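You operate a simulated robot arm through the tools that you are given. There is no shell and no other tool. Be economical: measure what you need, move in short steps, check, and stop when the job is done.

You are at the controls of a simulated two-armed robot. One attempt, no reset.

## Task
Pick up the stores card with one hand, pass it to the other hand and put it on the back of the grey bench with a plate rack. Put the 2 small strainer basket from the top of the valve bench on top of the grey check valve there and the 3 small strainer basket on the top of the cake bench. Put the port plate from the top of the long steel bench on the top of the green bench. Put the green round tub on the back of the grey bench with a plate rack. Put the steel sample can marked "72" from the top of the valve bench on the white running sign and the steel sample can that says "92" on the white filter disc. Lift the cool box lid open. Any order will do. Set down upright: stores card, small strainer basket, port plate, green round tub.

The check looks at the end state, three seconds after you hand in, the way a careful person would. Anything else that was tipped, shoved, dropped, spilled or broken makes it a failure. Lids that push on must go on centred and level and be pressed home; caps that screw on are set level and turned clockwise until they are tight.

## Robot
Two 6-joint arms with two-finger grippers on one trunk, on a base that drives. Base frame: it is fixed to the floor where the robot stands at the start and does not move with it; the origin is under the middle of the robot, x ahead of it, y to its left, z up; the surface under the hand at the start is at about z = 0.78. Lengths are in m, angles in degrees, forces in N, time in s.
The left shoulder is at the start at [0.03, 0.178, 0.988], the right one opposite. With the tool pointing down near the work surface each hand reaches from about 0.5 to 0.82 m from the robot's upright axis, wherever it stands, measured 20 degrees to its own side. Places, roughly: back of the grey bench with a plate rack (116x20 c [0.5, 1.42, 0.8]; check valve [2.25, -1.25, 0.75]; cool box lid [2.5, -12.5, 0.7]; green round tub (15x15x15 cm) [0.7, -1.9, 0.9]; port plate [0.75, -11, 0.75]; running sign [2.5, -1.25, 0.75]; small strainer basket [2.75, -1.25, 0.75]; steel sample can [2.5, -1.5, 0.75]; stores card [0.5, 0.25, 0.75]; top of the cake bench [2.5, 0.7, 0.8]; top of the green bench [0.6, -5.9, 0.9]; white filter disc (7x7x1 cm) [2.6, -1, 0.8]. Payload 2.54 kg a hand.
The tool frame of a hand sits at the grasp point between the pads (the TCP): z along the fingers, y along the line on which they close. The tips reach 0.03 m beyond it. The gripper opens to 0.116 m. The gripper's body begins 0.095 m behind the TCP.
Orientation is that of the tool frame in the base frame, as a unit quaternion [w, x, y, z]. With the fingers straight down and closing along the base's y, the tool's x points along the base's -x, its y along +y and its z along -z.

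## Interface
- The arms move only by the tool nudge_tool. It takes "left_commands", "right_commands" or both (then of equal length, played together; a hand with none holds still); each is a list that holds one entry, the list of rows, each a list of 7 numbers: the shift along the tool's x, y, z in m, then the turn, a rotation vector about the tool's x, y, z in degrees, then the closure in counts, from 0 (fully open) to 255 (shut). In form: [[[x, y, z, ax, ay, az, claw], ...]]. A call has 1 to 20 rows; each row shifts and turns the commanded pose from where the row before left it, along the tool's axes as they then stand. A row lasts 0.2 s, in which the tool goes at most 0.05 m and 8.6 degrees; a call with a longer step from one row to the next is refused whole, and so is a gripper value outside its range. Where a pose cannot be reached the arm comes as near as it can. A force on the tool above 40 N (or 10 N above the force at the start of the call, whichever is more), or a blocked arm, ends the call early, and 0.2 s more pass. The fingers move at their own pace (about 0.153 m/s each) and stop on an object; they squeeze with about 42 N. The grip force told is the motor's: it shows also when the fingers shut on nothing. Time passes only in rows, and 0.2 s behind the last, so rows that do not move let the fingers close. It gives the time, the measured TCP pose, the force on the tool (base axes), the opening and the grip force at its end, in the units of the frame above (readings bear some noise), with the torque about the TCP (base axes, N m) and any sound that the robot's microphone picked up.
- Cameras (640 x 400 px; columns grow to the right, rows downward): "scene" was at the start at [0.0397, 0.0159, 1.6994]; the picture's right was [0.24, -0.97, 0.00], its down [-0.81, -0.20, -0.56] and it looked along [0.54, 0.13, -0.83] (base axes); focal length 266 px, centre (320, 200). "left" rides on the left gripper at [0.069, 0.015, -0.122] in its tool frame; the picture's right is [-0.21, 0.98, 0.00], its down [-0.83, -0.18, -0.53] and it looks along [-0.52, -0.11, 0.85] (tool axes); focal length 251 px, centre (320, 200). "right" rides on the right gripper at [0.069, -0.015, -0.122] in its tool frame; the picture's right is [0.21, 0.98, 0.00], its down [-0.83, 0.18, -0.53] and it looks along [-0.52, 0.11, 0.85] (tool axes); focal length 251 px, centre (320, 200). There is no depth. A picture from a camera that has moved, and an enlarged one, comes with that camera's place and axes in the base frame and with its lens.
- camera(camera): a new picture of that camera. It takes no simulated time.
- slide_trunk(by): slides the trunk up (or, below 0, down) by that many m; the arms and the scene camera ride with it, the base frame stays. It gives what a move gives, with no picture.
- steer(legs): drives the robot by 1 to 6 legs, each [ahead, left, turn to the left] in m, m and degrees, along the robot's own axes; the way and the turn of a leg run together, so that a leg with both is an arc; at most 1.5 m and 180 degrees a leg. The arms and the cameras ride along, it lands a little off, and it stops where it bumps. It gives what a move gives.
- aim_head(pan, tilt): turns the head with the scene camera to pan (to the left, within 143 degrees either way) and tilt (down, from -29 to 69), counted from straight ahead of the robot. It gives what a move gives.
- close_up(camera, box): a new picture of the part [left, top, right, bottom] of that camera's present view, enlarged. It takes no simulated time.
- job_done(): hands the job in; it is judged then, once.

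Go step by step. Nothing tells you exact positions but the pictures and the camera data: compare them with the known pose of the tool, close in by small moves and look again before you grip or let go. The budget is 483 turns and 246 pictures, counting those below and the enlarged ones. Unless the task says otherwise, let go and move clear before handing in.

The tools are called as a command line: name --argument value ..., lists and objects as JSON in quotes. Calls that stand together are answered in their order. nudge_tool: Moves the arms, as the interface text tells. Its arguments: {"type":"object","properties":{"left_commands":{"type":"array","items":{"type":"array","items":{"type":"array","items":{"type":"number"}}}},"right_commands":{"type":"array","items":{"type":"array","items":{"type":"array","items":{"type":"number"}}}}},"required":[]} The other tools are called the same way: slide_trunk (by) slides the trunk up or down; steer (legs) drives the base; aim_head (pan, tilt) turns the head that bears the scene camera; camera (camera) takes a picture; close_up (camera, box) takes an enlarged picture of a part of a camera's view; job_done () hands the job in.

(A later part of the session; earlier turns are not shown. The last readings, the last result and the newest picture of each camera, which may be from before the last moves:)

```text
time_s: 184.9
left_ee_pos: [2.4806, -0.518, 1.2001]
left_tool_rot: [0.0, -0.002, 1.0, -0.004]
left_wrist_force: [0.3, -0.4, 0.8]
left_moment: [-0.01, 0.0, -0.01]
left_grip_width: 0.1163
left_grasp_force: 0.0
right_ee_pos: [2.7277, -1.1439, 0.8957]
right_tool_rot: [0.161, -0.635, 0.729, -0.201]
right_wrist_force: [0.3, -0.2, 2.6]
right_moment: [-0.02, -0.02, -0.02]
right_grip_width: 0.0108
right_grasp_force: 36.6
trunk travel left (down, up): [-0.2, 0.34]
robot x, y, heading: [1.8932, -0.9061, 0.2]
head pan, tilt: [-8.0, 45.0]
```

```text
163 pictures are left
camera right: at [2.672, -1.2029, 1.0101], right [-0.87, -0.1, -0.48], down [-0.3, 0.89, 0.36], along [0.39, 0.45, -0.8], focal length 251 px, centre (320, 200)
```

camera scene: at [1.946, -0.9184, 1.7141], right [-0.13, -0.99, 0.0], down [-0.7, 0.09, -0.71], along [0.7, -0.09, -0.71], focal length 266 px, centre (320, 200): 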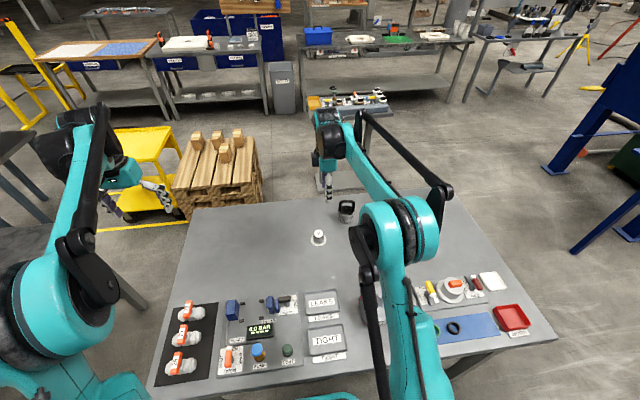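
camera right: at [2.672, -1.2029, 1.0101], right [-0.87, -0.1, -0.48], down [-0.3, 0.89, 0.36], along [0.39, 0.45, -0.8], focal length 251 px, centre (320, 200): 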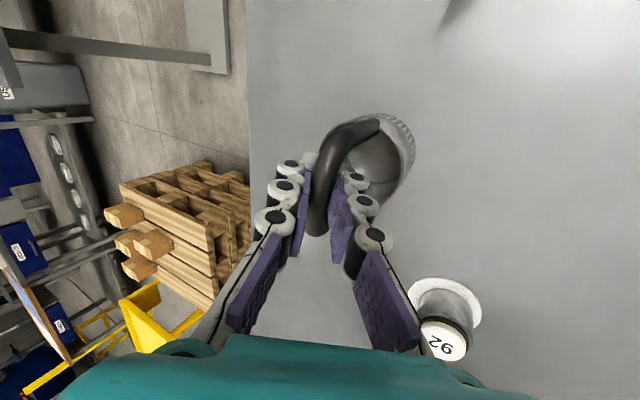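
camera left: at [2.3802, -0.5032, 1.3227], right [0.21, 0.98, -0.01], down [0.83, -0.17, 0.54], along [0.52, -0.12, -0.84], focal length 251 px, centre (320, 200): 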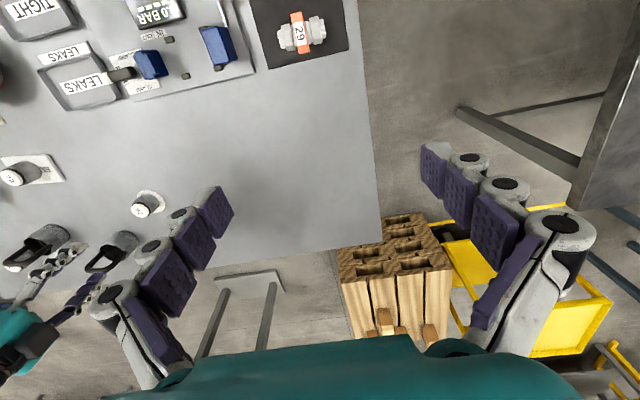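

Gripped the handle. I lift straight up and draw the basket back toward the robot to read its tag.

nudge_tool --right_commands '[[[0, -0.0075, -0.013, 0, 0, 0, 255], [0, -0.0149, -0.026, 0, 0, 0, 255], [0, -0.0149, -0.026, 0, 0, 0, 255], [0, -0.0149, -0.026, 0, 0, 0, 255], [0, -0.0149, -0.026, 0, 0, 0, 255], [0, -0.0075, -0.013, 0, 0, 0, 255], [-0.007, 0.0337, -0.0195, 0, 0, 0, 255], [-0.007, 0.0337, -0.0195, 0, 0, 0, 255], [-0.007, 0.0337, -0.0195, 0, 0, 0, 255], [-0.007, 0.0337, -0.0195, 0, 0, 0, 255], [-0.007, 0.0337, -0.0195, 0, 0, 0, 255], [-0.007, 0.0337, -0.0195, 0, 0, 0, 255], [-0.007, 0.0337, -0.0195, 0, 0, 0, 255], [-0.007, 0.0337, -0.0195, 0, 0, 0, 255]]]'

camera --camera "scene"

camera --camera "right"

```text
time_s: 187.9
left_ee_pos: [2.4788, -0.5189, 1.1987]
left_tool_rot: [0.0, -0.003, 1.0, -0.004]
left_wrist_force: [-0.3, -0.1, 0.3]
left_moment: [0.02, -0.03, -0.02]
left_grip_width: 0.116
left_grasp_force: 0.0
right_ee_pos: [2.4288, -1.0432, 1.0454]
right_tool_rot: [0.16, -0.635, 0.729, -0.202]
right_wrist_force: [-0.5, 0.2, -0.3]
right_moment: [-0.01, -0.02, -0.04]
right_grip_width: 0.011
right_grasp_force: 37.0
trunk travel left (down, up): [-0.2, 0.34]
robot x, y, heading: [1.8924, -0.9071, 0.4]
head pan, tilt: [-8.0, 45.0]
```

```text
162 pictures are left
camera scene: at [1.9427, -0.9181, 1.7142], right [-0.13, -0.99, 0.0], down [-0.7, 0.09, -0.71], along [0.7, -0.09, -0.71], focal length 266 px, centre (320, 200)
```

scene: 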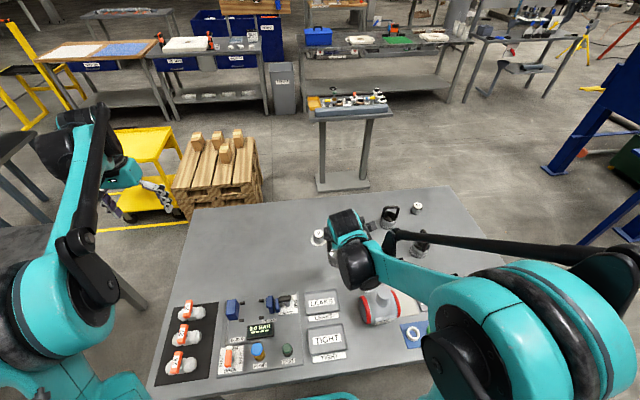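

```text
161 pictures are left
camera right: at [2.3722, -1.1022, 1.1595], right [-0.87, -0.1, -0.48], down [-0.3, 0.89, 0.35], along [0.39, 0.45, -0.8], focal length 251 px, centre (320, 200)
```

right: 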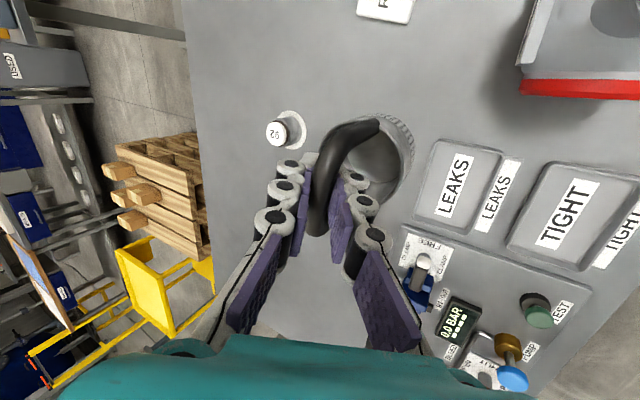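

nudge_tool --right_commands '[[[0, 0, 0, -0.17, 4.22, 7.38, 255], [0, 0, 0, -0.17, 4.22, 7.38, 255], [0, 0, 0, -0.17, 4.22, 7.38, 255], [0, 0, 0, -0.17, 4.22, 7.38, 255], [0, 0, 0, -0.17, 4.22, 7.38, 255], [0, 0, 0, -0.17, 4.22, 7.38, 255], [0, 0, 0, -0.17, 4.22, 7.38, 255], [0, 0, 0, -0.17, 4.22, 7.38, 255], [0, 0, 0, -0.17, 4.22, 7.38, 255], [0, 0, 0, -0.17, 4.22, 7.38, 255], [0, 0, 0, -0.17, 4.22, 7.38, 255], [0, 0, 0, -0.17, 4.22, 7.38, 255], [0, 0, 0, -0.17, 4.22, 7.38, 255]]]'

camera --camera "scene"

```text
time_s: 190.7
left_ee_pos: [2.482, -0.5189, 1.1992]
left_tool_rot: [-0.001, -0.002, 1.0, -0.005]
left_wrist_force: [0.5, -0.1, -0.8]
left_moment: [0.0, 0.01, 0.03]
left_grip_width: 0.1161
left_grasp_force: 0.1
right_ee_pos: [2.4302, -1.0442, 1.0449]
right_tool_rot: [-0.073, 0.239, 0.936, -0.247]
right_wrist_force: [0.9, -0.5, -0.8]
right_moment: [0.01, 0.04, -0.03]
right_grip_width: 0.011
right_grasp_force: 36.4
trunk travel left (down, up): [-0.2, 0.34]
robot x, y, heading: [1.892, -0.9092, 0.2]
head pan, tilt: [-8.0, 45.0]
```

```text
160 pictures are left
camera scene: at [1.9454, -0.9187, 1.7141], right [-0.13, -0.99, 0.0], down [-0.7, 0.09, -0.71], along [0.7, -0.09, -0.71], focal length 266 px, centre (320, 200)
```

scene: 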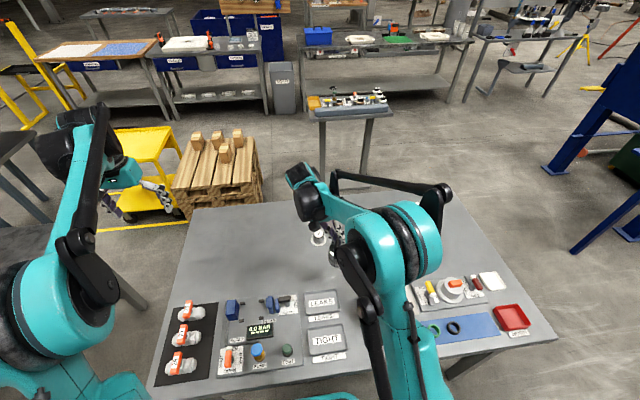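

nudge_tool --right_commands '[[[0.0181, 0.0286, -0.016, 0, 0, 0, 255], [0.0181, 0.0286, -0.016, 0, 0, 0, 255], [0.0181, 0.0286, -0.016, 0, 0, 0, 255], [0.0181, 0.0286, -0.016, 0, 0, 0, 255], [0.0181, 0.0286, -0.016, 0, 0, 0, 255], [0.0181, 0.0286, -0.016, 0, 0, 0, 255]]]'

close_up --camera "scene" --box '[220, 160, 380, 260]'

```text
time_s: 192.1
left_ee_pos: [2.4812, -0.5182, 1.1978]
left_tool_rot: [0.0, -0.003, 1.0, -0.005]
left_wrist_force: [0.7, -0.5, -0.5]
left_moment: [-0.05, -0.01, 0.03]
left_grip_width: 0.1159
left_grasp_force: 0.0
right_ee_pos: [2.431, -0.8212, 1.0439]
right_tool_rot: [-0.065, 0.238, 0.939, -0.239]
right_wrist_force: [0.2, -0.8, -1.3]
right_moment: [-0.01, 0.02, 0.03]
right_grip_width: 0.0109
right_grasp_force: 36.7
right hand out of reach, approached as far as the arm can: row 6
trunk travel left (down, up): [-0.2, 0.34]
robot x, y, heading: [1.8961, -0.9073, 0.2]
head pan, tilt: [-8.0, 45.0]
```

```text
4.00 times, centred on (300, 210) of scene
camera zoom: at [1.9448, -0.917, 1.7142], right [-0.13, -0.99, 0.0], down [-0.7, 0.09, -0.71], along [0.7, -0.1, -0.71], focal length 1066 px, centre (400, 160)
```

zoom: 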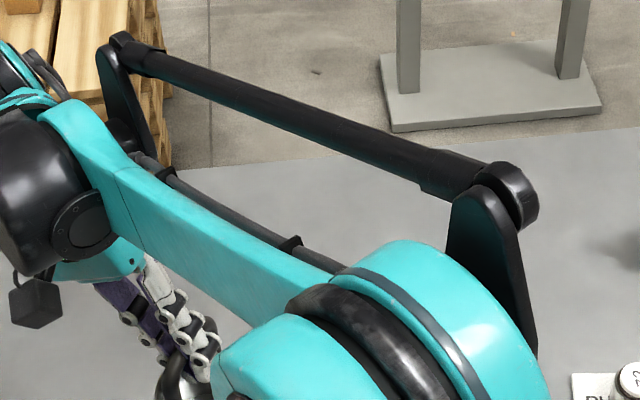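

close_up --camera "scene" --box '[220, 225, 320, 288]'

camera --camera "left"

```text
6.35 times, centred on (270, 256) of scene
camera zoom: at [1.9448, -0.917, 1.7142], right [-0.13, -0.99, 0.0], down [-0.7, 0.09, -0.71], along [0.7, -0.1, -0.71], focal length 1692 px, centre (638, -159)
```

zoom: 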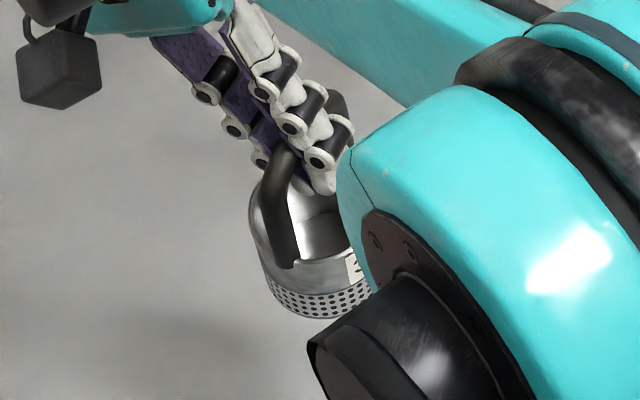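

```text
157 pictures are left
camera left: at [2.4114, -0.5022, 1.322], right [0.21, 0.98, -0.01], down [0.83, -0.17, 0.54], along [0.52, -0.12, -0.84], focal length 251 px, centre (320, 200)
```

left: 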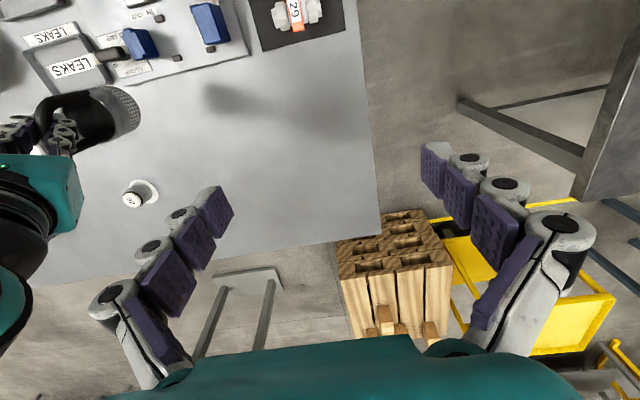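

The tag's edge shows; I turn it a bit further.

nudge_tool --right_commands '[[[0, 0, 0, -0.17, 4.22, 7.38, 255], [0, 0, 0, -0.17, 4.22, 7.38, 255], [0, 0, 0, -0.17, 4.22, 7.38, 255], [0, 0, 0, -0.17, 4.22, 7.38, 255], [0, 0, 0, -0.17, 4.22, 7.38, 255]]]'

close_up --camera "scene" --box '[220, 225, 320, 288]'

```text
time_s: 193.3
left_ee_pos: [2.4809, -0.5193, 1.1981]
left_tool_rot: [0.0, -0.003, 1.0, -0.005]
left_wrist_force: [-0.8, 0.3, 0.2]
left_moment: [0.02, -0.01, 0.01]
left_grip_width: 0.1162
left_grasp_force: 0.0
right_ee_pos: [2.4375, -0.8317, 1.0434]
right_tool_rot: [-0.141, 0.563, 0.796, -0.171]
right_wrist_force: [0.8, -0.2, -0.7]
right_moment: [-0.01, 0.02, -0.02]
right_grip_width: 0.0108
right_grasp_force: 37.1
right hand out of reach, approached as far as the arm can: row 1, 2
trunk travel left (down, up): [-0.2, 0.34]
robot x, y, heading: [1.8929, -0.9036, 0.2]
head pan, tilt: [-8.0, 45.0]
```

```text
6.35 times, centred on (270, 256) of scene
camera zoom: at [1.945, -0.9188, 1.7142], right [-0.13, -0.99, 0.0], down [-0.7, 0.09, -0.71], along [0.7, -0.09, -0.71], focal length 1692 px, centre (638, -159)
```

zoom: 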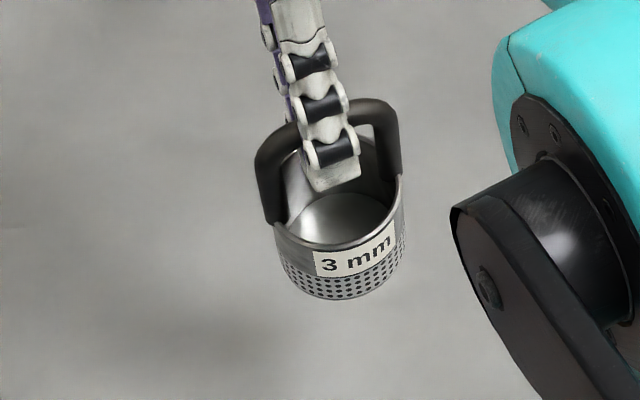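

Basket A is the "3 mm" one, so it goes to the cake bench. I back out and drive left to see that bench.

steer --legs '[[-0.38, 0, 0], [0, 1.2, 0]]'

aim_head --pan 5 --tilt 42

camera --camera "scene"

```text
time_s: 201.3
left_ee_pos: [2.1161, 0.6521, 1.199]
left_tool_rot: [-0.001, 0.005, 1.0, -0.003]
left_wrist_force: [-1.4, 0.3, 0.2]
left_moment: [0.01, -0.01, 0.01]
left_grip_width: 0.116
left_grasp_force: 0.2
right_ee_pos: [2.0667, 0.3401, 1.0432]
right_tool_rot: [-0.143, 0.568, 0.793, -0.169]
right_wrist_force: [0.2, -1.0, -1.1]
right_moment: [-0.01, 0.02, 0.0]
right_grip_width: 0.0111
right_grasp_force: 36.8
trunk travel left (down, up): [-0.2, 0.34]
robot x, y, heading: [1.521, 0.2764, -0.4]
head pan, tilt: [-8.0, 45.0]
```

```text
time_s: 202.1
left_ee_pos: [2.116, 0.6513, 1.1992]
left_tool_rot: [0.0, 0.006, 1.0, -0.004]
left_wrist_force: [-1.5, 0.4, -0.7]
left_moment: [-0.01, -0.02, 0.03]
left_grip_width: 0.116
left_grasp_force: 0.0
right_ee_pos: [2.0663, 0.3397, 1.0435]
right_tool_rot: [-0.143, 0.568, 0.792, -0.17]
right_wrist_force: [-0.6, 0.8, -2.6]
right_moment: [0.02, 0.0, 0.01]
right_grip_width: 0.0112
right_grasp_force: 36.3
trunk travel left (down, up): [-0.2, 0.34]
robot x, y, heading: [1.5244, 0.2754, -0.6]
head pan, tilt: [5.0, 42.0]
```

```text
155 pictures are left
camera scene: at [1.5763, 0.2788, 1.7185], right [0.08, -1.0, 0.0], down [-0.67, -0.05, -0.74], along [0.74, 0.06, -0.67], focal length 266 px, centre (320, 200)
```

scene: 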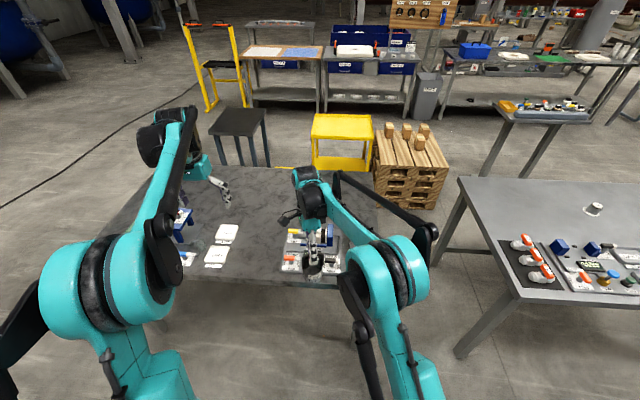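

close_up --camera "scene" --box '[150, 160, 390, 310]'

```text
2.67 times, centred on (270, 235) of scene
camera zoom: at [1.5763, 0.2788, 1.7185], right [0.08, -1.0, 0.0], down [-0.67, -0.05, -0.74], along [0.74, 0.06, -0.67], focal length 710 px, centre (453, 107)
```

zoom: 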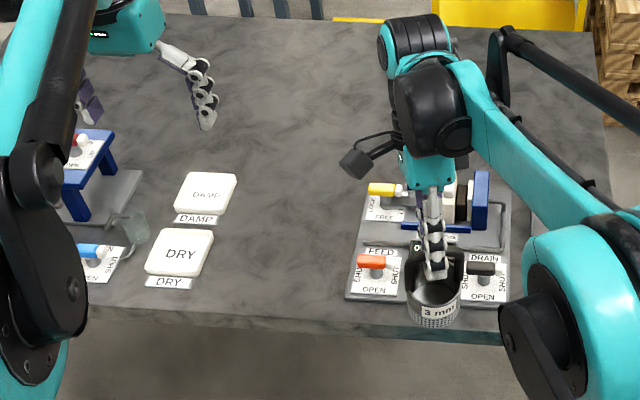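

The gap between the DRY pad and the panel at about (2.32, 0.61) is free. I drive left, then ahead.

steer --legs '[[0, 0.27, 0.6], [0.25, 0, 0]]'

camera --camera "scene"

```text
time_s: 205.4
left_ee_pos: [2.3609, 0.9318, 1.198]
left_tool_rot: [-0.001, -0.003, 1.0, -0.005]
left_wrist_force: [1.2, -0.2, -0.6]
left_moment: [-0.04, 0.04, -0.01]
left_grip_width: 0.1159
left_grasp_force: 0.1
right_ee_pos: [2.3157, 0.6204, 1.0436]
right_tool_rot: [-0.14, 0.561, 0.798, -0.171]
right_wrist_force: [0.2, 0.0, -2.1]
right_moment: [-0.03, 0.04, 0.03]
right_grip_width: 0.0111
right_grasp_force: 36.8
trunk travel left (down, up): [-0.2, 0.34]
robot x, y, heading: [1.7749, 0.5427, 0.6]
head pan, tilt: [5.0, 42.0]
```

```text
153 pictures are left
camera scene: at [1.8283, 0.5501, 1.7184], right [0.09, -1.0, 0.0], down [-0.67, -0.06, -0.74], along [0.74, 0.07, -0.67], focal length 266 px, centre (320, 200)
```

scene: 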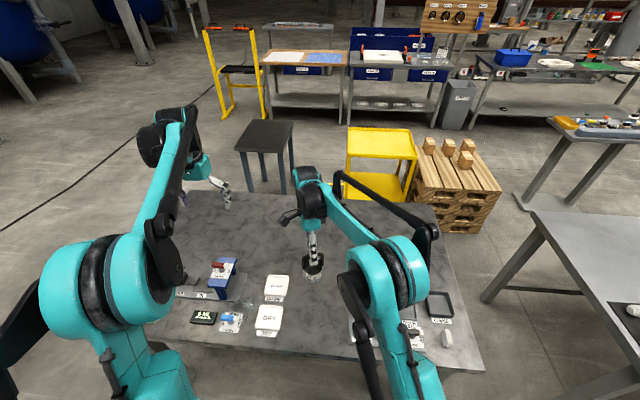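

I level the basket (4° wrist correction) and lower it.

nudge_tool --right_commands '[[[0, 0, 0, 4.3, 0, 0, 255], [0, 0.0149, 0.026, 0, 0, 0, 255], [0, 0.0149, 0.026, 0, 0, 0, 255], [0, 0.0149, 0.026, 0, 0, 0, 255], [0, 0.0149, 0.026, 0, 0, 0, 255], [0, 0, 0, 0, 0, 0, 255]]]'

close_up --camera "scene" --box '[260, 220, 370, 290]'

```text
time_s: 206.8
left_ee_pos: [2.36, 0.9321, 1.1997]
left_tool_rot: [0.0, -0.004, 1.0, -0.005]
left_wrist_force: [-0.7, 1.0, 0.0]
left_moment: [-0.02, -0.03, 0.0]
left_grip_width: 0.1158
left_grasp_force: 0.1
right_ee_pos: [2.3226, 0.6258, 0.9248]
right_tool_rot: [-0.141, 0.561, 0.798, -0.171]
right_wrist_force: [-0.7, -0.3, -1.3]
right_moment: [-0.01, 0.03, 0.01]
right_grip_width: 0.0113
right_grasp_force: 37.1
right hand out of reach, approached as far as the arm can: row 1
trunk travel left (down, up): [-0.2, 0.34]
robot x, y, heading: [1.7717, 0.545, 0.4]
head pan, tilt: [5.0, 42.0]
```

```text
5.71 times, centred on (315, 255) of scene
camera zoom: at [1.8265, 0.55, 1.7185], right [0.09, -1.0, 0.0], down [-0.67, -0.06, -0.74], along [0.74, 0.07, -0.67], focal length 1522 px, centre (349, -114)
```

zoom: 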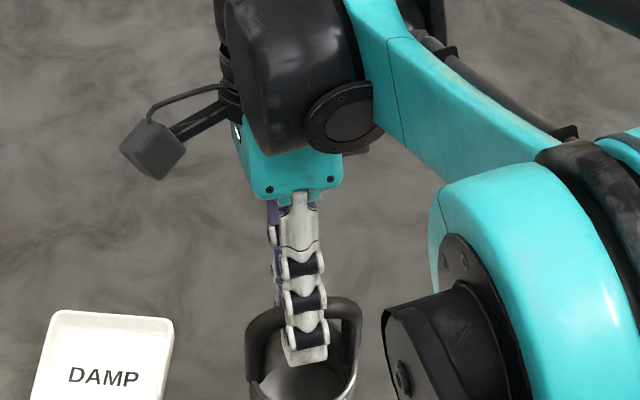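

The wrist is at a limit; I turn back ~17° about vertical, then level.

nudge_tool --right_commands '[[[0, 0, 0, 0.25, -3.6, -7.6, 255], [0, 0, 0, 0.25, -3.6, -7.6, 255], [0, 0, 0, 0.25, -3.6, -7.6, 255], [0, 0, 0, 4.3, 0, 0, 255], [0, 0, 0, 0, 0, 0, 255]]]'

close_up --camera "scene" --box '[260, 240, 370, 310]'

```text
time_s: 208.0
left_ee_pos: [2.3611, 0.9319, 1.1983]
left_tool_rot: [-0.001, -0.004, 1.0, -0.005]
left_wrist_force: [0.2, -0.2, -0.1]
left_moment: [0.0, -0.02, -0.01]
left_grip_width: 0.1158
left_grasp_force: 0.1
right_ee_pos: [2.3242, 0.623, 0.9244]
right_tool_rot: [-0.097, 0.372, 0.901, -0.201]
right_wrist_force: [0.2, -0.3, -1.4]
right_moment: [0.03, -0.01, 0.01]
right_grip_width: 0.011
right_grasp_force: 36.2
right hand out of reach, approached as far as the arm can: row 4
trunk travel left (down, up): [-0.2, 0.34]
robot x, y, heading: [1.7711, 0.5417, 0.4]
head pan, tilt: [5.0, 42.0]
```

```text
5.71 times, centred on (315, 275) of scene
camera zoom: at [1.8267, 0.5503, 1.7185], right [0.09, -1.0, 0.0], down [-0.67, -0.06, -0.74], along [0.74, 0.07, -0.67], focal length 1522 px, centre (349, -229)
```

zoom: 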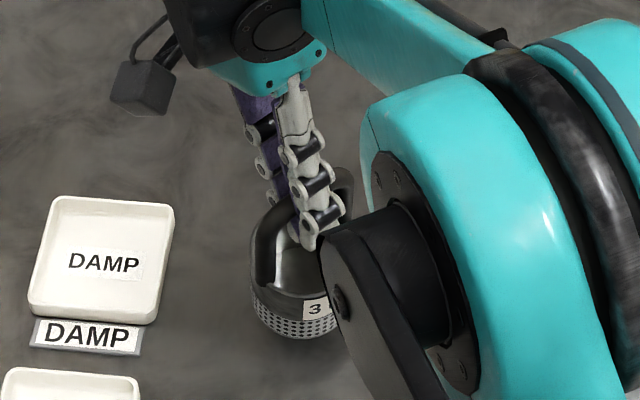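

I raise a little and turn the hand back toward its natural forward tilt, then level it.

nudge_tool --right_commands '[[[0, -0.0149, -0.026, 0, 0, 0, 255], [0, -0.0149, -0.026, 0, 0, 0, 255], [0, 0, 0, 0.25, -3.65, -7.6, 255], [0, 0, 0, 0.25, -3.65, -7.6, 255], [0, 0, 0, 0.25, -3.65, -7.6, 255], [0, 0, 0, 0.25, -3.65, -7.6, 255], [0, 0, 0, 0.25, -3.65, -7.6, 255], [0, 0, 0, 0.25, -3.65, -7.6, 255], [0, 0, 0, 0.25, -3.65, -7.6, 255], [0, 0, 0, 0.25, -3.65, -7.6, 255], [0, 0, 0, 0.25, -3.65, -7.6, 255], [0, 0, 0, 0.25, -3.65, -7.6, 255], [0, 0, 0, 4, 0, 0, 255], [0, 0, 0, 0, 0, 0, 255]]]'

camera --camera "scene"

```text
time_s: 211.0
left_ee_pos: [2.3602, 0.9304, 1.1991]
left_tool_rot: [0.0, -0.003, 1.0, -0.004]
left_wrist_force: [0.1, 0.0, -0.4]
left_moment: [-0.01, 0.0, -0.02]
left_grip_width: 0.1161
left_grasp_force: 0.0
right_ee_pos: [2.3206, 0.6208, 0.9841]
right_tool_rot: [0.072, -0.328, 0.909, -0.248]
right_wrist_force: [-0.7, 0.0, -1.9]
right_moment: [0.01, 0.0, -0.03]
right_grip_width: 0.011
right_grasp_force: 36.9
trunk travel left (down, up): [-0.2, 0.34]
robot x, y, heading: [1.7742, 0.5431, 0.6]
head pan, tilt: [5.0, 42.0]
```

```text
150 pictures are left
camera scene: at [1.8268, 0.5494, 1.7185], right [0.09, -1.0, 0.0], down [-0.67, -0.06, -0.74], along [0.74, 0.07, -0.67], focal length 266 px, centre (320, 200)
```

scene: 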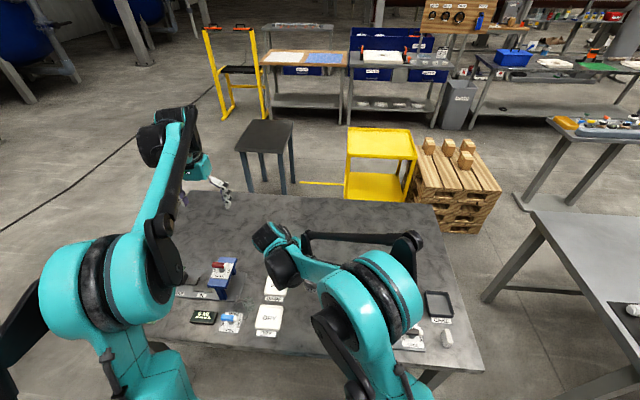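

Level now. Lower in steps until contact.

nudge_tool --right_commands '[[[-0.0006, 0.01, 0.0174, 0, 0, 0, 255], [-0.0006, 0.01, 0.0174, 0, 0, 0, 255], [-0.0006, 0.01, 0.0174, 0, 0, 0, 255], [0, 0.0025, 0.0043, 0, 0, 0, 255], [0, 0, 0, 0, 0, 0, 255]]]'

camera --camera "right"

```text
time_s: 212.2
left_ee_pos: [2.3598, 0.932, 1.1983]
left_tool_rot: [0.001, -0.003, 1.0, -0.004]
left_wrist_force: [-0.2, 0.2, 0.3]
left_moment: [0.02, -0.01, 0.03]
left_grip_width: 0.1157
left_grasp_force: 0.0
right_ee_pos: [2.3215, 0.6221, 0.9192]
right_tool_rot: [0.071, -0.327, 0.909, -0.249]
right_wrist_force: [-0.6, 0.5, -1.2]
right_moment: [0.02, -0.02, 0.03]
right_grip_width: 0.0108
right_grasp_force: 36.3
trunk travel left (down, up): [-0.2, 0.34]
robot x, y, heading: [1.7716, 0.5436, 0.4]
head pan, tilt: [5.0, 42.0]
```

```text
149 pictures are left
camera right: at [2.2406, 0.619, 1.034], right [-0.71, 0.51, -0.48], down [0.38, 0.86, 0.35], along [0.59, 0.06, -0.81], focal length 251 px, centre (320, 200)
```

right: 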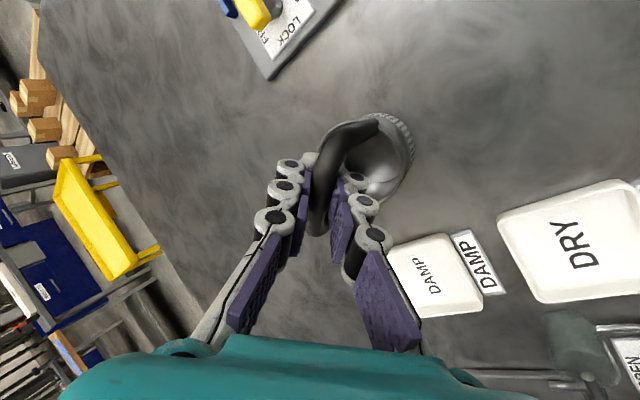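

nudge_tool --right_commands '[[[-0.0003, 0.005, 0.0087, 0, 0, 0, 255], [0, 0.0025, 0.0043, 0, 0, 0, 255], [0, 0, 0, 0, 0, 0, 255]]]'

nudge_tool --right_commands '[[[0, 0.002, 0.0035, 0, 0, 0, 255], [0, 0, 0, 0, 0, 0, 255]]]'

nudge_tool --right_commands '[[[0, 0.002, 0.0035, 0, 0, 0, 255], [0, 0, 0, 0, 0, 0, 255]]]'

```text
time_s: 213.0
left_ee_pos: [2.3611, 0.9316, 1.1979]
left_tool_rot: [0.0, -0.003, 1.0, -0.004]
left_wrist_force: [0.9, 0.5, -0.1]
left_moment: [0.0, 0.02, 0.04]
left_grip_width: 0.116
left_grasp_force: 0.0
right_ee_pos: [2.3192, 0.6211, 0.9032]
right_tool_rot: [0.071, -0.327, 0.909, -0.249]
right_wrist_force: [-0.5, -0.3, -2.1]
right_moment: [0.04, -0.02, -0.03]
right_grip_width: 0.0111
right_grasp_force: 36.2
trunk travel left (down, up): [-0.2, 0.34]
robot x, y, heading: [1.7688, 0.5423, 0.4]
head pan, tilt: [5.0, 42.0]
```

```text
time_s: 213.6
left_ee_pos: [2.3592, 0.9316, 1.1989]
left_tool_rot: [0.0, -0.003, 1.0, -0.004]
left_wrist_force: [1.2, 1.0, -0.7]
left_moment: [0.0, 0.03, -0.02]
left_grip_width: 0.116
left_grasp_force: 0.0
right_ee_pos: [2.32, 0.6224, 0.9011]
right_tool_rot: [0.071, -0.327, 0.909, -0.249]
right_wrist_force: [-1.2, 0.8, -1.5]
right_moment: [0.0, 0.01, 0.01]
right_grip_width: 0.0108
right_grasp_force: 36.6
trunk travel left (down, up): [-0.2, 0.34]
robot x, y, heading: [1.777, 0.5445, 0.5]
head pan, tilt: [5.0, 42.0]
```

```text
time_s: 214.2
left_ee_pos: [2.3609, 0.9321, 1.1972]
left_tool_rot: [-0.001, -0.004, 1.0, -0.004]
left_wrist_force: [-0.5, -0.6, -0.1]
left_moment: [0.02, 0.03, 0.04]
left_grip_width: 0.116
left_grasp_force: 0.1
right_ee_pos: [2.321, 0.6204, 0.8963]
right_tool_rot: [0.071, -0.327, 0.909, -0.249]
right_wrist_force: [-0.9, 0.3, -1.6]
right_moment: [0.0, -0.01, -0.01]
right_grip_width: 0.0111
right_grasp_force: 36.2
trunk travel left (down, up): [-0.2, 0.34]
robot x, y, heading: [1.7755, 0.544, 0.4]
head pan, tilt: [5.0, 42.0]
```

nudge_tool --right_commands '[[[0, 0.0015, 0.0026, 0, 0, 0, 255], [0, 0, 0, 0, 0, 0, 255]]]'

nudge_tool --right_commands '[[[0, 0.0015, 0.0026, 0, 0, 0, 255], [0, 0, 0, 0, 0, 0, 255]]]'

```text
time_s: 214.8
left_ee_pos: [2.3568, 0.9305, 1.2002]
left_tool_rot: [0.001, -0.003, 1.0, -0.003]
left_wrist_force: [-0.1, -0.6, -0.1]
left_moment: [0.01, 0.0, 0.02]
left_grip_width: 0.1158
left_grasp_force: 0.0
right_ee_pos: [2.3203, 0.6194, 0.8945]
right_tool_rot: [0.073, -0.326, 0.909, -0.249]
right_wrist_force: [2.4, -5.3, 30.2]
right_moment: [0.33, -0.39, -0.02]
right_grip_width: 0.0111
right_grasp_force: 36.9
trunk travel left (down, up): [-0.2, 0.34]
robot x, y, heading: [1.7717, 0.5435, 0.4]
head pan, tilt: [5.0, 42.0]
```

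```text
time_s: 215.4
left_ee_pos: [2.3577, 0.9292, 1.2004]
left_tool_rot: [0.001, -0.004, 1.0, -0.004]
left_wrist_force: [0.5, 0.6, 0.3]
left_moment: [0.01, -0.04, 0.01]
left_grip_width: 0.1158
left_grasp_force: 0.0
right_ee_pos: [2.3197, 0.6204, 0.8919]
right_tool_rot: [0.073, -0.327, 0.909, -0.249]
right_wrist_force: [5.0, -8.4, 36.6]
right_moment: [0.01, 0.15, -0.01]
right_grip_width: 0.011
right_grasp_force: 36.7
trunk travel left (down, up): [-0.2, 0.34]
robot x, y, heading: [1.7702, 0.5406, 0.5]
head pan, tilt: [5.0, 42.0]
```

On the bench. I relax, open and withdraw along the finger axis.

nudge_tool --right_commands '[[[0, -0.0017, -0.003, 0, 0, 0, 255], [0, 0, 0, 0, 0, 0, 210], [0, 0, 0, 0, 0, 0, 170], [0, 0, 0, 0, 0, 0, 167], [0, 0, -0.02, 0, 0, 0, 167], [0, 0, -0.03, 0, 0, 0, 167], [0, 0, -0.04, 0, 0, 0, 167], [0, 0, -0.04, 0, 0, 0, 167]]]'

camera --camera "right"

```text
time_s: 217.2
left_ee_pos: [2.3583, 0.932, 1.1989]
left_tool_rot: [0.0, -0.003, 1.0, -0.004]
left_wrist_force: [-0.2, 0.6, 0.0]
left_moment: [0.02, -0.04, 0.02]
left_grip_width: 0.1163
left_grasp_force: 0.0
right_ee_pos: [2.2814, 0.6761, 1.0061]
right_tool_rot: [0.072, -0.328, 0.909, -0.248]
right_wrist_force: [1.1, 0.6, 0.6]
right_moment: [-0.01, 0.0, -0.02]
right_grip_width: 0.0404
right_grasp_force: 0.1
trunk travel left (down, up): [-0.2, 0.34]
robot x, y, heading: [1.7698, 0.5428, 0.5]
head pan, tilt: [5.0, 42.0]
```

```text
148 pictures are left
camera right: at [2.2005, 0.6722, 1.1208], right [-0.71, 0.51, -0.48], down [0.38, 0.86, 0.35], along [0.59, 0.06, -0.81], focal length 251 px, centre (320, 200)
```

right: 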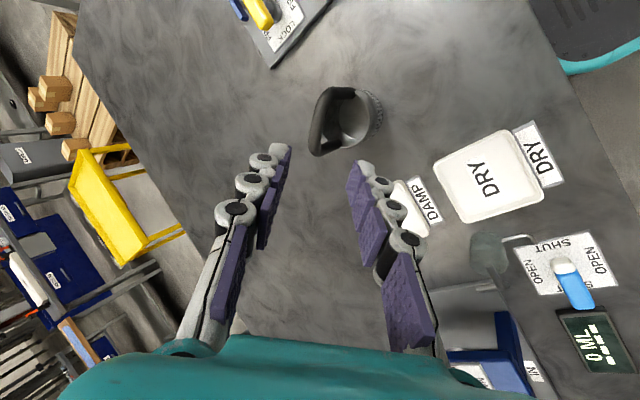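

The 3 mm basket stands on the cake bench. I raise the hand, restore its yaw, and return to the valve bench for basket B.

nudge_tool --right_commands '[[[0, -0.0149, -0.026, 0, 0, 0, 167], [0, -0.0149, -0.026, 0, 0, 0, 167], [0, -0.0149, -0.026, 0, 0, 0, 167], [0, 0, 0, 0.25, -4.2, -7.4, 167], [0, 0, 0, 0.25, -4.2, -7.4, 167], [0, 0, 0, 0.25, -4.2, -7.4, 167], [0, 0, 0, 0.25, -4.2, -7.4, 167], [0, 0, 0, 0.25, -4.2, -7.4, 167]]]'

steer --legs '[[-0.25, 0, -0.4], [0, -1.4, 0], [0, -0.22, 0]]'

steer --legs '[[0.35, 0, 0]]'

aim_head --pan -8 --tilt 45

camera --camera "scene"

camera --camera "right"

```text
time_s: 219.0
left_ee_pos: [2.3604, 0.9319, 1.1987]
left_tool_rot: [0.0, -0.003, 1.0, -0.005]
left_wrist_force: [0.1, -0.7, 0.3]
left_moment: [0.04, 0.0, 0.0]
left_grip_width: 0.1158
left_grasp_force: 0.0
right_ee_pos: [2.2843, 0.6762, 1.0965]
right_tool_rot: [0.155, -0.636, 0.728, -0.204]
right_wrist_force: [-0.3, -0.4, -0.5]
right_moment: [-0.03, -0.01, -0.03]
right_grip_width: 0.0398
right_grasp_force: 0.0
trunk travel left (down, up): [-0.2, 0.34]
robot x, y, heading: [1.7718, 0.5402, 0.5]
head pan, tilt: [5.0, 42.0]
```

```text
time_s: 228.7
left_ee_pos: [2.1114, -0.6879, 1.1999]
left_tool_rot: [0.0, -0.002, 1.0, -0.003]
left_wrist_force: [-1.3, 0.0, 0.1]
left_moment: [0.05, 0.06, -0.01]
left_grip_width: 0.1159
left_grasp_force: 0.0
right_ee_pos: [2.0334, -0.9433, 1.0954]
right_tool_rot: [0.154, -0.633, 0.731, -0.204]
right_wrist_force: [-0.8, -0.2, 0.8]
right_moment: [0.06, 0.01, 0.02]
right_grip_width: 0.04
right_grasp_force: 0.1
trunk travel left (down, up): [-0.2, 0.34]
robot x, y, heading: [1.5216, -1.068, -0.1]
head pan, tilt: [5.0, 42.0]
```

```text
time_s: 231.0
left_ee_pos: [2.4684, -0.6899, 1.1989]
left_tool_rot: [-0.001, 0.0, 1.0, -0.004]
left_wrist_force: [0.4, 0.2, 0.3]
left_moment: [0.01, 0.0, 0.0]
left_grip_width: 0.1162
left_grasp_force: 0.0
right_ee_pos: [2.39, -0.9437, 1.0955]
right_tool_rot: [0.153, -0.632, 0.731, -0.205]
right_wrist_force: [0.8, 0.2, -0.2]
right_moment: [-0.03, 0.06, -0.01]
right_grip_width: 0.0401
right_grasp_force: 0.1
trunk travel left (down, up): [-0.2, 0.34]
robot x, y, heading: [1.8766, -1.0756, -0.1]
head pan, tilt: [5.0, 42.0]
```

```text
time_s: 231.7
left_ee_pos: [2.4679, -0.6901, 1.1986]
left_tool_rot: [0.0, 0.0, 1.0, -0.005]
left_wrist_force: [0.1, -0.8, -0.1]
left_moment: [-0.03, -0.01, 0.0]
left_grip_width: 0.116
left_grasp_force: 0.0
right_ee_pos: [2.3887, -0.9441, 1.095]
right_tool_rot: [0.154, -0.632, 0.732, -0.206]
right_wrist_force: [-0.1, 0.0, 0.1]
right_moment: [-0.02, 0.03, 0.01]
right_grip_width: 0.0402
right_grasp_force: 0.0
trunk travel left (down, up): [-0.2, 0.34]
robot x, y, heading: [1.8746, -1.0699, -0.1]
head pan, tilt: [-8.0, 45.0]
```

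```text
147 pictures are left
camera scene: at [1.9276, -1.0845, 1.7142], right [-0.14, -0.99, 0.0], down [-0.7, 0.1, -0.71], along [0.7, -0.1, -0.71], focal length 266 px, centre (320, 200)
```

scene: 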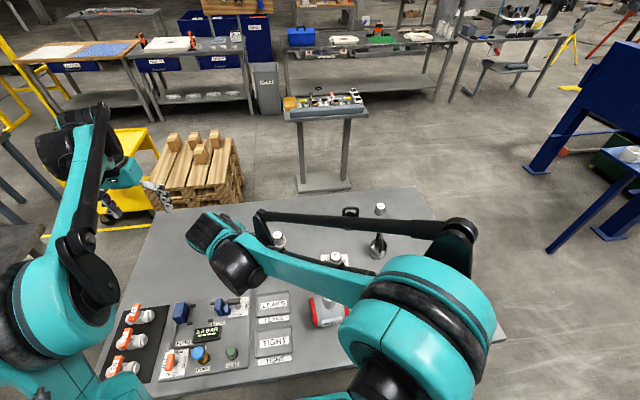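

```text
146 pictures are left
camera right: at [2.3328, -1.0009, 1.2116], right [-0.87, -0.1, -0.48], down [-0.29, 0.89, 0.34], along [0.39, 0.44, -0.81], focal length 251 px, centre (320, 200)
```

right: 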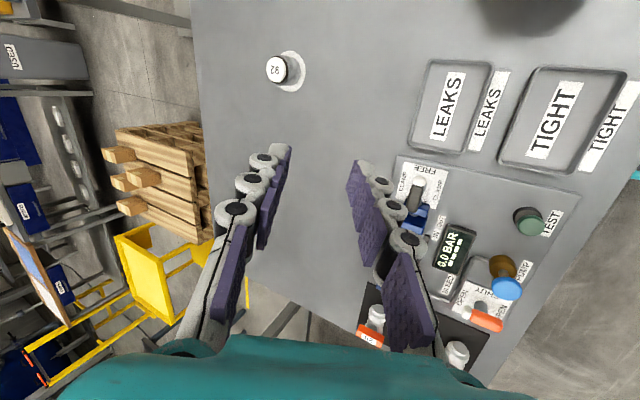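

nudge_tool --right_commands '[[[0.0429, -0.0139, 0.0097, 0, 0, 0, 167], [0.0429, -0.0139, 0.0097, 0, 0, 0, 167], [0.0429, -0.0139, 0.0097, 0, 0, 0, 167], [0.0429, -0.0139, 0.0097, 0, 0, 0, 167], [0.0429, -0.0139, 0.0097, 0, 0, 0, 167], [0.0429, -0.0139, 0.0097, 0, 0, 0, 167], [0.0429, -0.0139, 0.0097, 0, 0, 0, 167], [0.0429, -0.0139, 0.0097, 0, 0, 0, 167], [0.0429, -0.0139, 0.0097, 0, 0, 0, 167], [0.0429, -0.0139, 0.0097, 0, 0, 0, 167]]]'

close_up --camera "scene" --box '[280, 190, 440, 290]'

camera --camera "right"

```text
time_s: 233.9
left_ee_pos: [2.4678, -0.6909, 1.1979]
left_tool_rot: [0.0, 0.001, 1.0, -0.003]
left_wrist_force: [-0.3, -0.3, 0.2]
left_moment: [0.05, 0.0, -0.02]
left_grip_width: 0.1161
left_grasp_force: 0.0
right_ee_pos: [2.4899, -1.3925, 1.0942]
right_tool_rot: [0.155, -0.632, 0.731, -0.205]
right_wrist_force: [0.3, -0.2, 0.4]
right_moment: [0.01, 0.01, 0.04]
right_grip_width: 0.0399
right_grasp_force: 0.1
trunk travel left (down, up): [-0.2, 0.34]
robot x, y, heading: [1.8786, -1.0708, -0.5]
head pan, tilt: [-8.0, 45.0]
```

```text
4.00 times, centred on (360, 240) of scene
camera zoom: at [1.9286, -1.0863, 1.7141], right [-0.14, -0.99, 0.0], down [-0.7, 0.1, -0.71], along [0.7, -0.1, -0.71], focal length 1066 px, centre (160, 40)
```

zoom: 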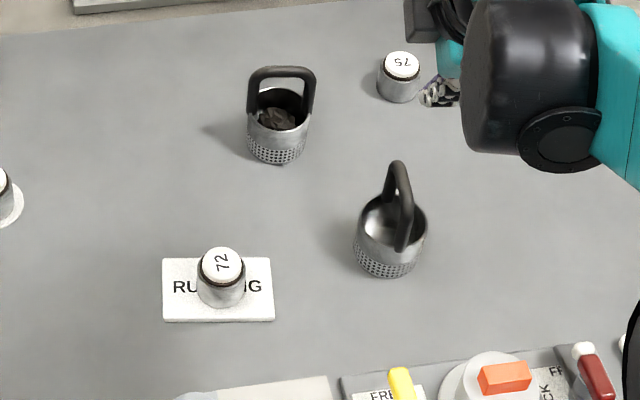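

```text
144 pictures are left
camera right: at [2.4338, -1.4497, 1.2091], right [-0.87, -0.1, -0.48], down [-0.29, 0.89, 0.35], along [0.39, 0.44, -0.81], focal length 251 px, centre (320, 200)
```

right: 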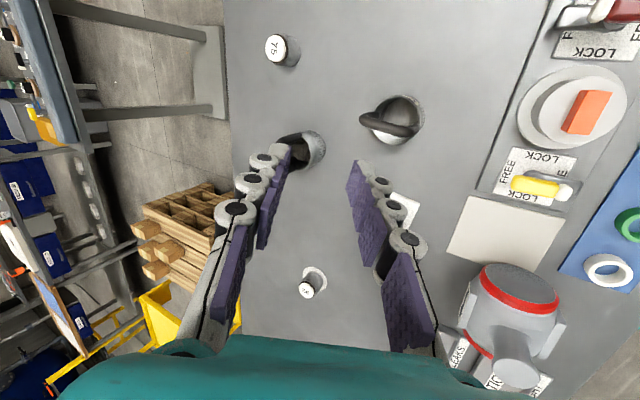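

B's handle bar is at about (2.678, -1.323, 0.883). Going to the stand-off.

nudge_tool --right_commands '[[[-0.031, -0.018, 0, 0.1, -2, -3.5, 167], [-0.031, -0.018, 0, 0, 0, 0, 167], [-0.031, -0.018, 0, 0, 0, 0, 167], [0, 0, 0.04, 0, 0, 0, 167], [0, 0, 0.04, 0, 0, 0, 167], [0, 0, 0.04, 0, 0, 0, 167], [0, 0, 0.038, 0, 0, 0, 167], [0, 0, 0, 0, 0, 0, 167]]]'

camera --camera "right"

```text
time_s: 235.7
left_ee_pos: [2.4672, -0.6899, 1.199]
left_tool_rot: [0.0, 0.001, 1.0, -0.005]
left_wrist_force: [-0.7, 0.3, -0.8]
left_moment: [0.04, -0.01, 0.0]
left_grip_width: 0.1161
left_grasp_force: 0.0
right_ee_pos: [2.6223, -1.3174, 0.9811]
right_tool_rot: [0.162, -0.657, 0.708, -0.2]
right_wrist_force: [0.1, -0.5, 0.9]
right_moment: [0.03, -0.03, 0.0]
right_grip_width: 0.0402
right_grasp_force: 0.1
trunk travel left (down, up): [-0.2, 0.34]
robot x, y, heading: [1.8775, -1.0724, -0.1]
head pan, tilt: [-8.0, 45.0]
```

```text
143 pictures are left
camera right: at [2.5704, -1.3779, 1.0966], right [-0.87, -0.16, -0.48], down [-0.35, 0.87, 0.35], along [0.36, 0.47, -0.81], focal length 251 px, centre (320, 200)
```

right: 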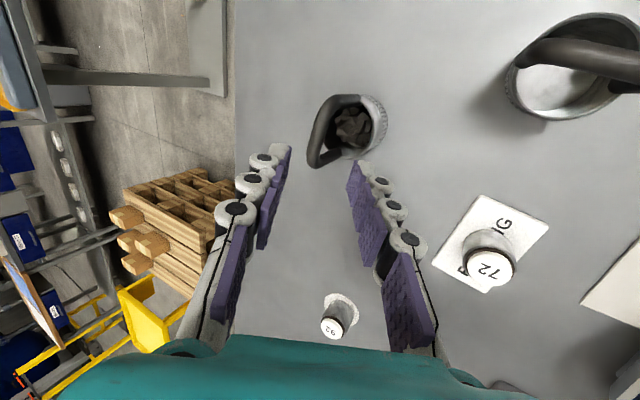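

Aligned as before. Advance and grip.

nudge_tool --right_commands '[[[0, 0, 0.03, 0, 0, 0, 167], [0, 0, 0.03, 0, 0, 0, 167], [0, 0, 0.025, 0, 0, 0, 167], [0, 0, 0.015, 0, 0, 0, 167], [0, 0, 0, 0, 0, 0, 167]]]'

camera --camera "right"

```text
time_s: 236.9
left_ee_pos: [2.4671, -0.6888, 1.1996]
left_tool_rot: [0.0, 0.001, 1.0, -0.005]
left_wrist_force: [-0.2, -0.4, -0.6]
left_moment: [-0.02, -0.02, 0.0]
left_grip_width: 0.116
left_grasp_force: 0.0
right_ee_pos: [2.6735, -1.3262, 0.8958]
right_tool_rot: [0.161, -0.657, 0.709, -0.2]
right_wrist_force: [0.4, -0.3, 0.3]
right_moment: [0.0, 0.03, 0.02]
right_grip_width: 0.0401
right_grasp_force: 0.0
trunk travel left (down, up): [-0.2, 0.34]
robot x, y, heading: [1.8761, -1.0692, -0.2]
head pan, tilt: [-8.0, 45.0]
```

```text
142 pictures are left
camera right: at [2.6211, -1.3858, 1.0111], right [-0.87, -0.16, -0.48], down [-0.35, 0.87, 0.35], along [0.36, 0.47, -0.81], focal length 251 px, centre (320, 200)
```

right: 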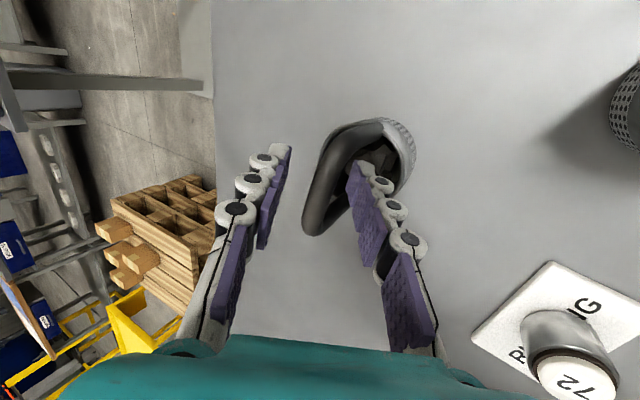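

nudge_tool --right_commands '[[[0, 0, 0, 0, 0, 0, 255], [0, 0, 0, 0, 0, 0, 255], [0, 0, 0, 0, 0, 0, 255], [0, -0.0075, -0.013, 0, 0, 0, 255], [0, -0.0149, -0.026, 0, 0, 0, 255], [0, -0.0149, -0.026, 0, 0, 0, 255], [0, -0.0149, -0.026, 0, 0, 0, 255], [0, -0.0149, -0.026, 0, 0, 0, 255], [0, -0.0149, -0.026, 0, 0, 0, 255], [0, -0.0149, -0.026, 0, 0, 0, 255]]]'

camera --camera "right"

camera --camera "scene"

```text
time_s: 239.1
left_ee_pos: [2.4676, -0.6895, 1.199]
left_tool_rot: [0.0, 0.001, 1.0, -0.004]
left_wrist_force: [-0.8, 0.4, -0.6]
left_moment: [0.0, 0.0, 0.01]
left_grip_width: 0.1162
left_grasp_force: 0.0
right_ee_pos: [2.6732, -1.3163, 1.0912]
right_tool_rot: [0.161, -0.658, 0.708, -0.2]
right_wrist_force: [-0.5, 0.5, -1.1]
right_moment: [0.0, 0.01, 0.0]
right_grip_width: 0.0111
right_grasp_force: 37.0
trunk travel left (down, up): [-0.2, 0.34]
robot x, y, heading: [1.8784, -1.0717, -0.3]
head pan, tilt: [-8.0, 45.0]
```

```text
141 pictures are left
camera right: at [2.6209, -1.3771, 1.207], right [-0.87, -0.16, -0.48], down [-0.35, 0.87, 0.35], along [0.36, 0.46, -0.81], focal length 251 px, centre (320, 200)
```

right: 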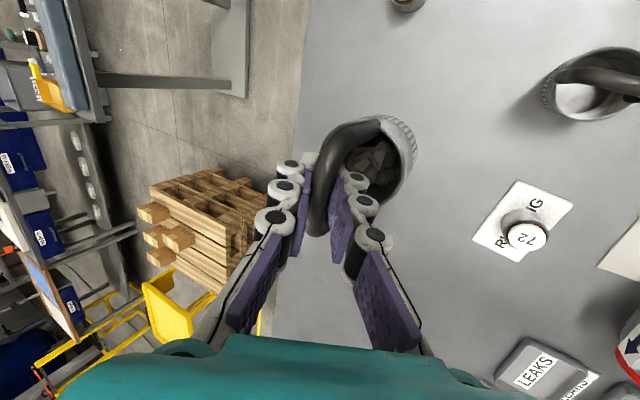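

```text
140 pictures are left
camera scene: at [1.9278, -1.0844, 1.7142], right [-0.14, -0.99, 0.0], down [-0.7, 0.1, -0.71], along [0.7, -0.1, -0.71], focal length 266 px, centre (320, 200)
```

scene: 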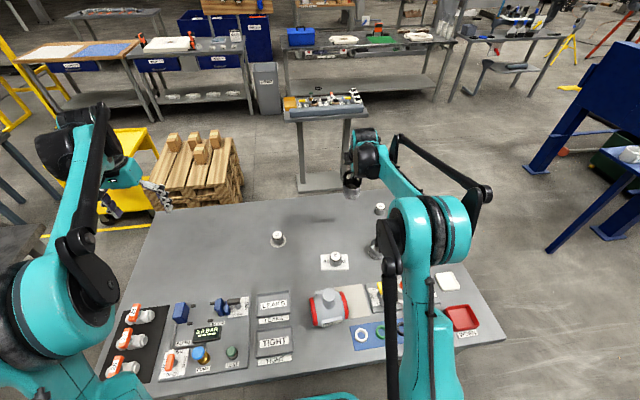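

The 2 mm basket is lifted with its debris level. Now I measure the valve's top precisely.

close_up --camera "scene" --box '[290, 270, 370, 330]'

camera --camera "left"

```text
6.67 times, centred on (330, 300) of scene
camera zoom: at [1.9278, -1.0844, 1.7142], right [-0.14, -0.99, 0.0], down [-0.7, 0.1, -0.71], along [0.7, -0.1, -0.71], focal length 1776 px, centre (253, -467)
```

zoom: 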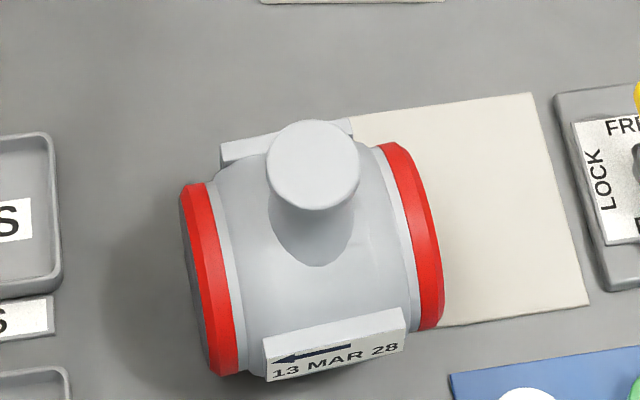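

```text
138 pictures are left
camera left: at [2.398, -0.6732, 1.3224], right [0.22, 0.98, -0.01], down [0.83, -0.18, 0.54], along [0.52, -0.12, -0.84], focal length 251 px, centre (320, 200)
```

left: 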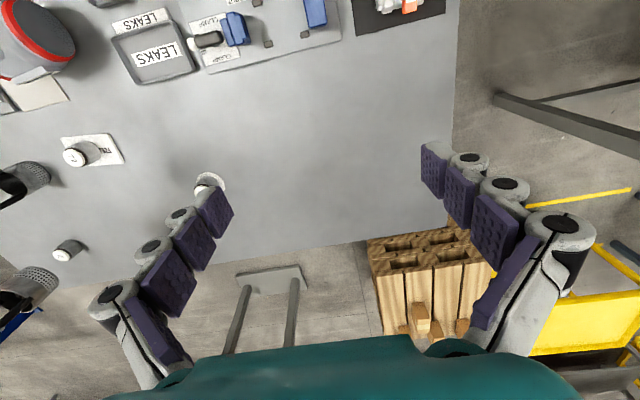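

The valve's neck top is at about (2.290, -1.166, 0.932), 4 cm across. I back the robot 0.22 m so it is within comfortable reach.

steer --legs '[[-0.22, 0, 0.3]]'

```text
time_s: 240.8
left_ee_pos: [2.2455, -0.688, 1.1997]
left_tool_rot: [0.0, 0.0, 1.0, -0.004]
left_wrist_force: [-0.6, -1.0, 0.2]
left_moment: [0.03, -0.03, 0.0]
left_grip_width: 0.1161
left_grasp_force: 0.1
right_ee_pos: [2.4533, -1.3135, 1.0918]
right_tool_rot: [0.161, -0.658, 0.708, -0.2]
right_wrist_force: [-0.3, 1.2, -1.3]
right_moment: [-0.01, -0.03, -0.02]
right_grip_width: 0.0107
right_grasp_force: 36.4
trunk travel left (down, up): [-0.2, 0.34]
robot x, y, heading: [1.6579, -1.0711, 0.2]
head pan, tilt: [-8.0, 45.0]
```

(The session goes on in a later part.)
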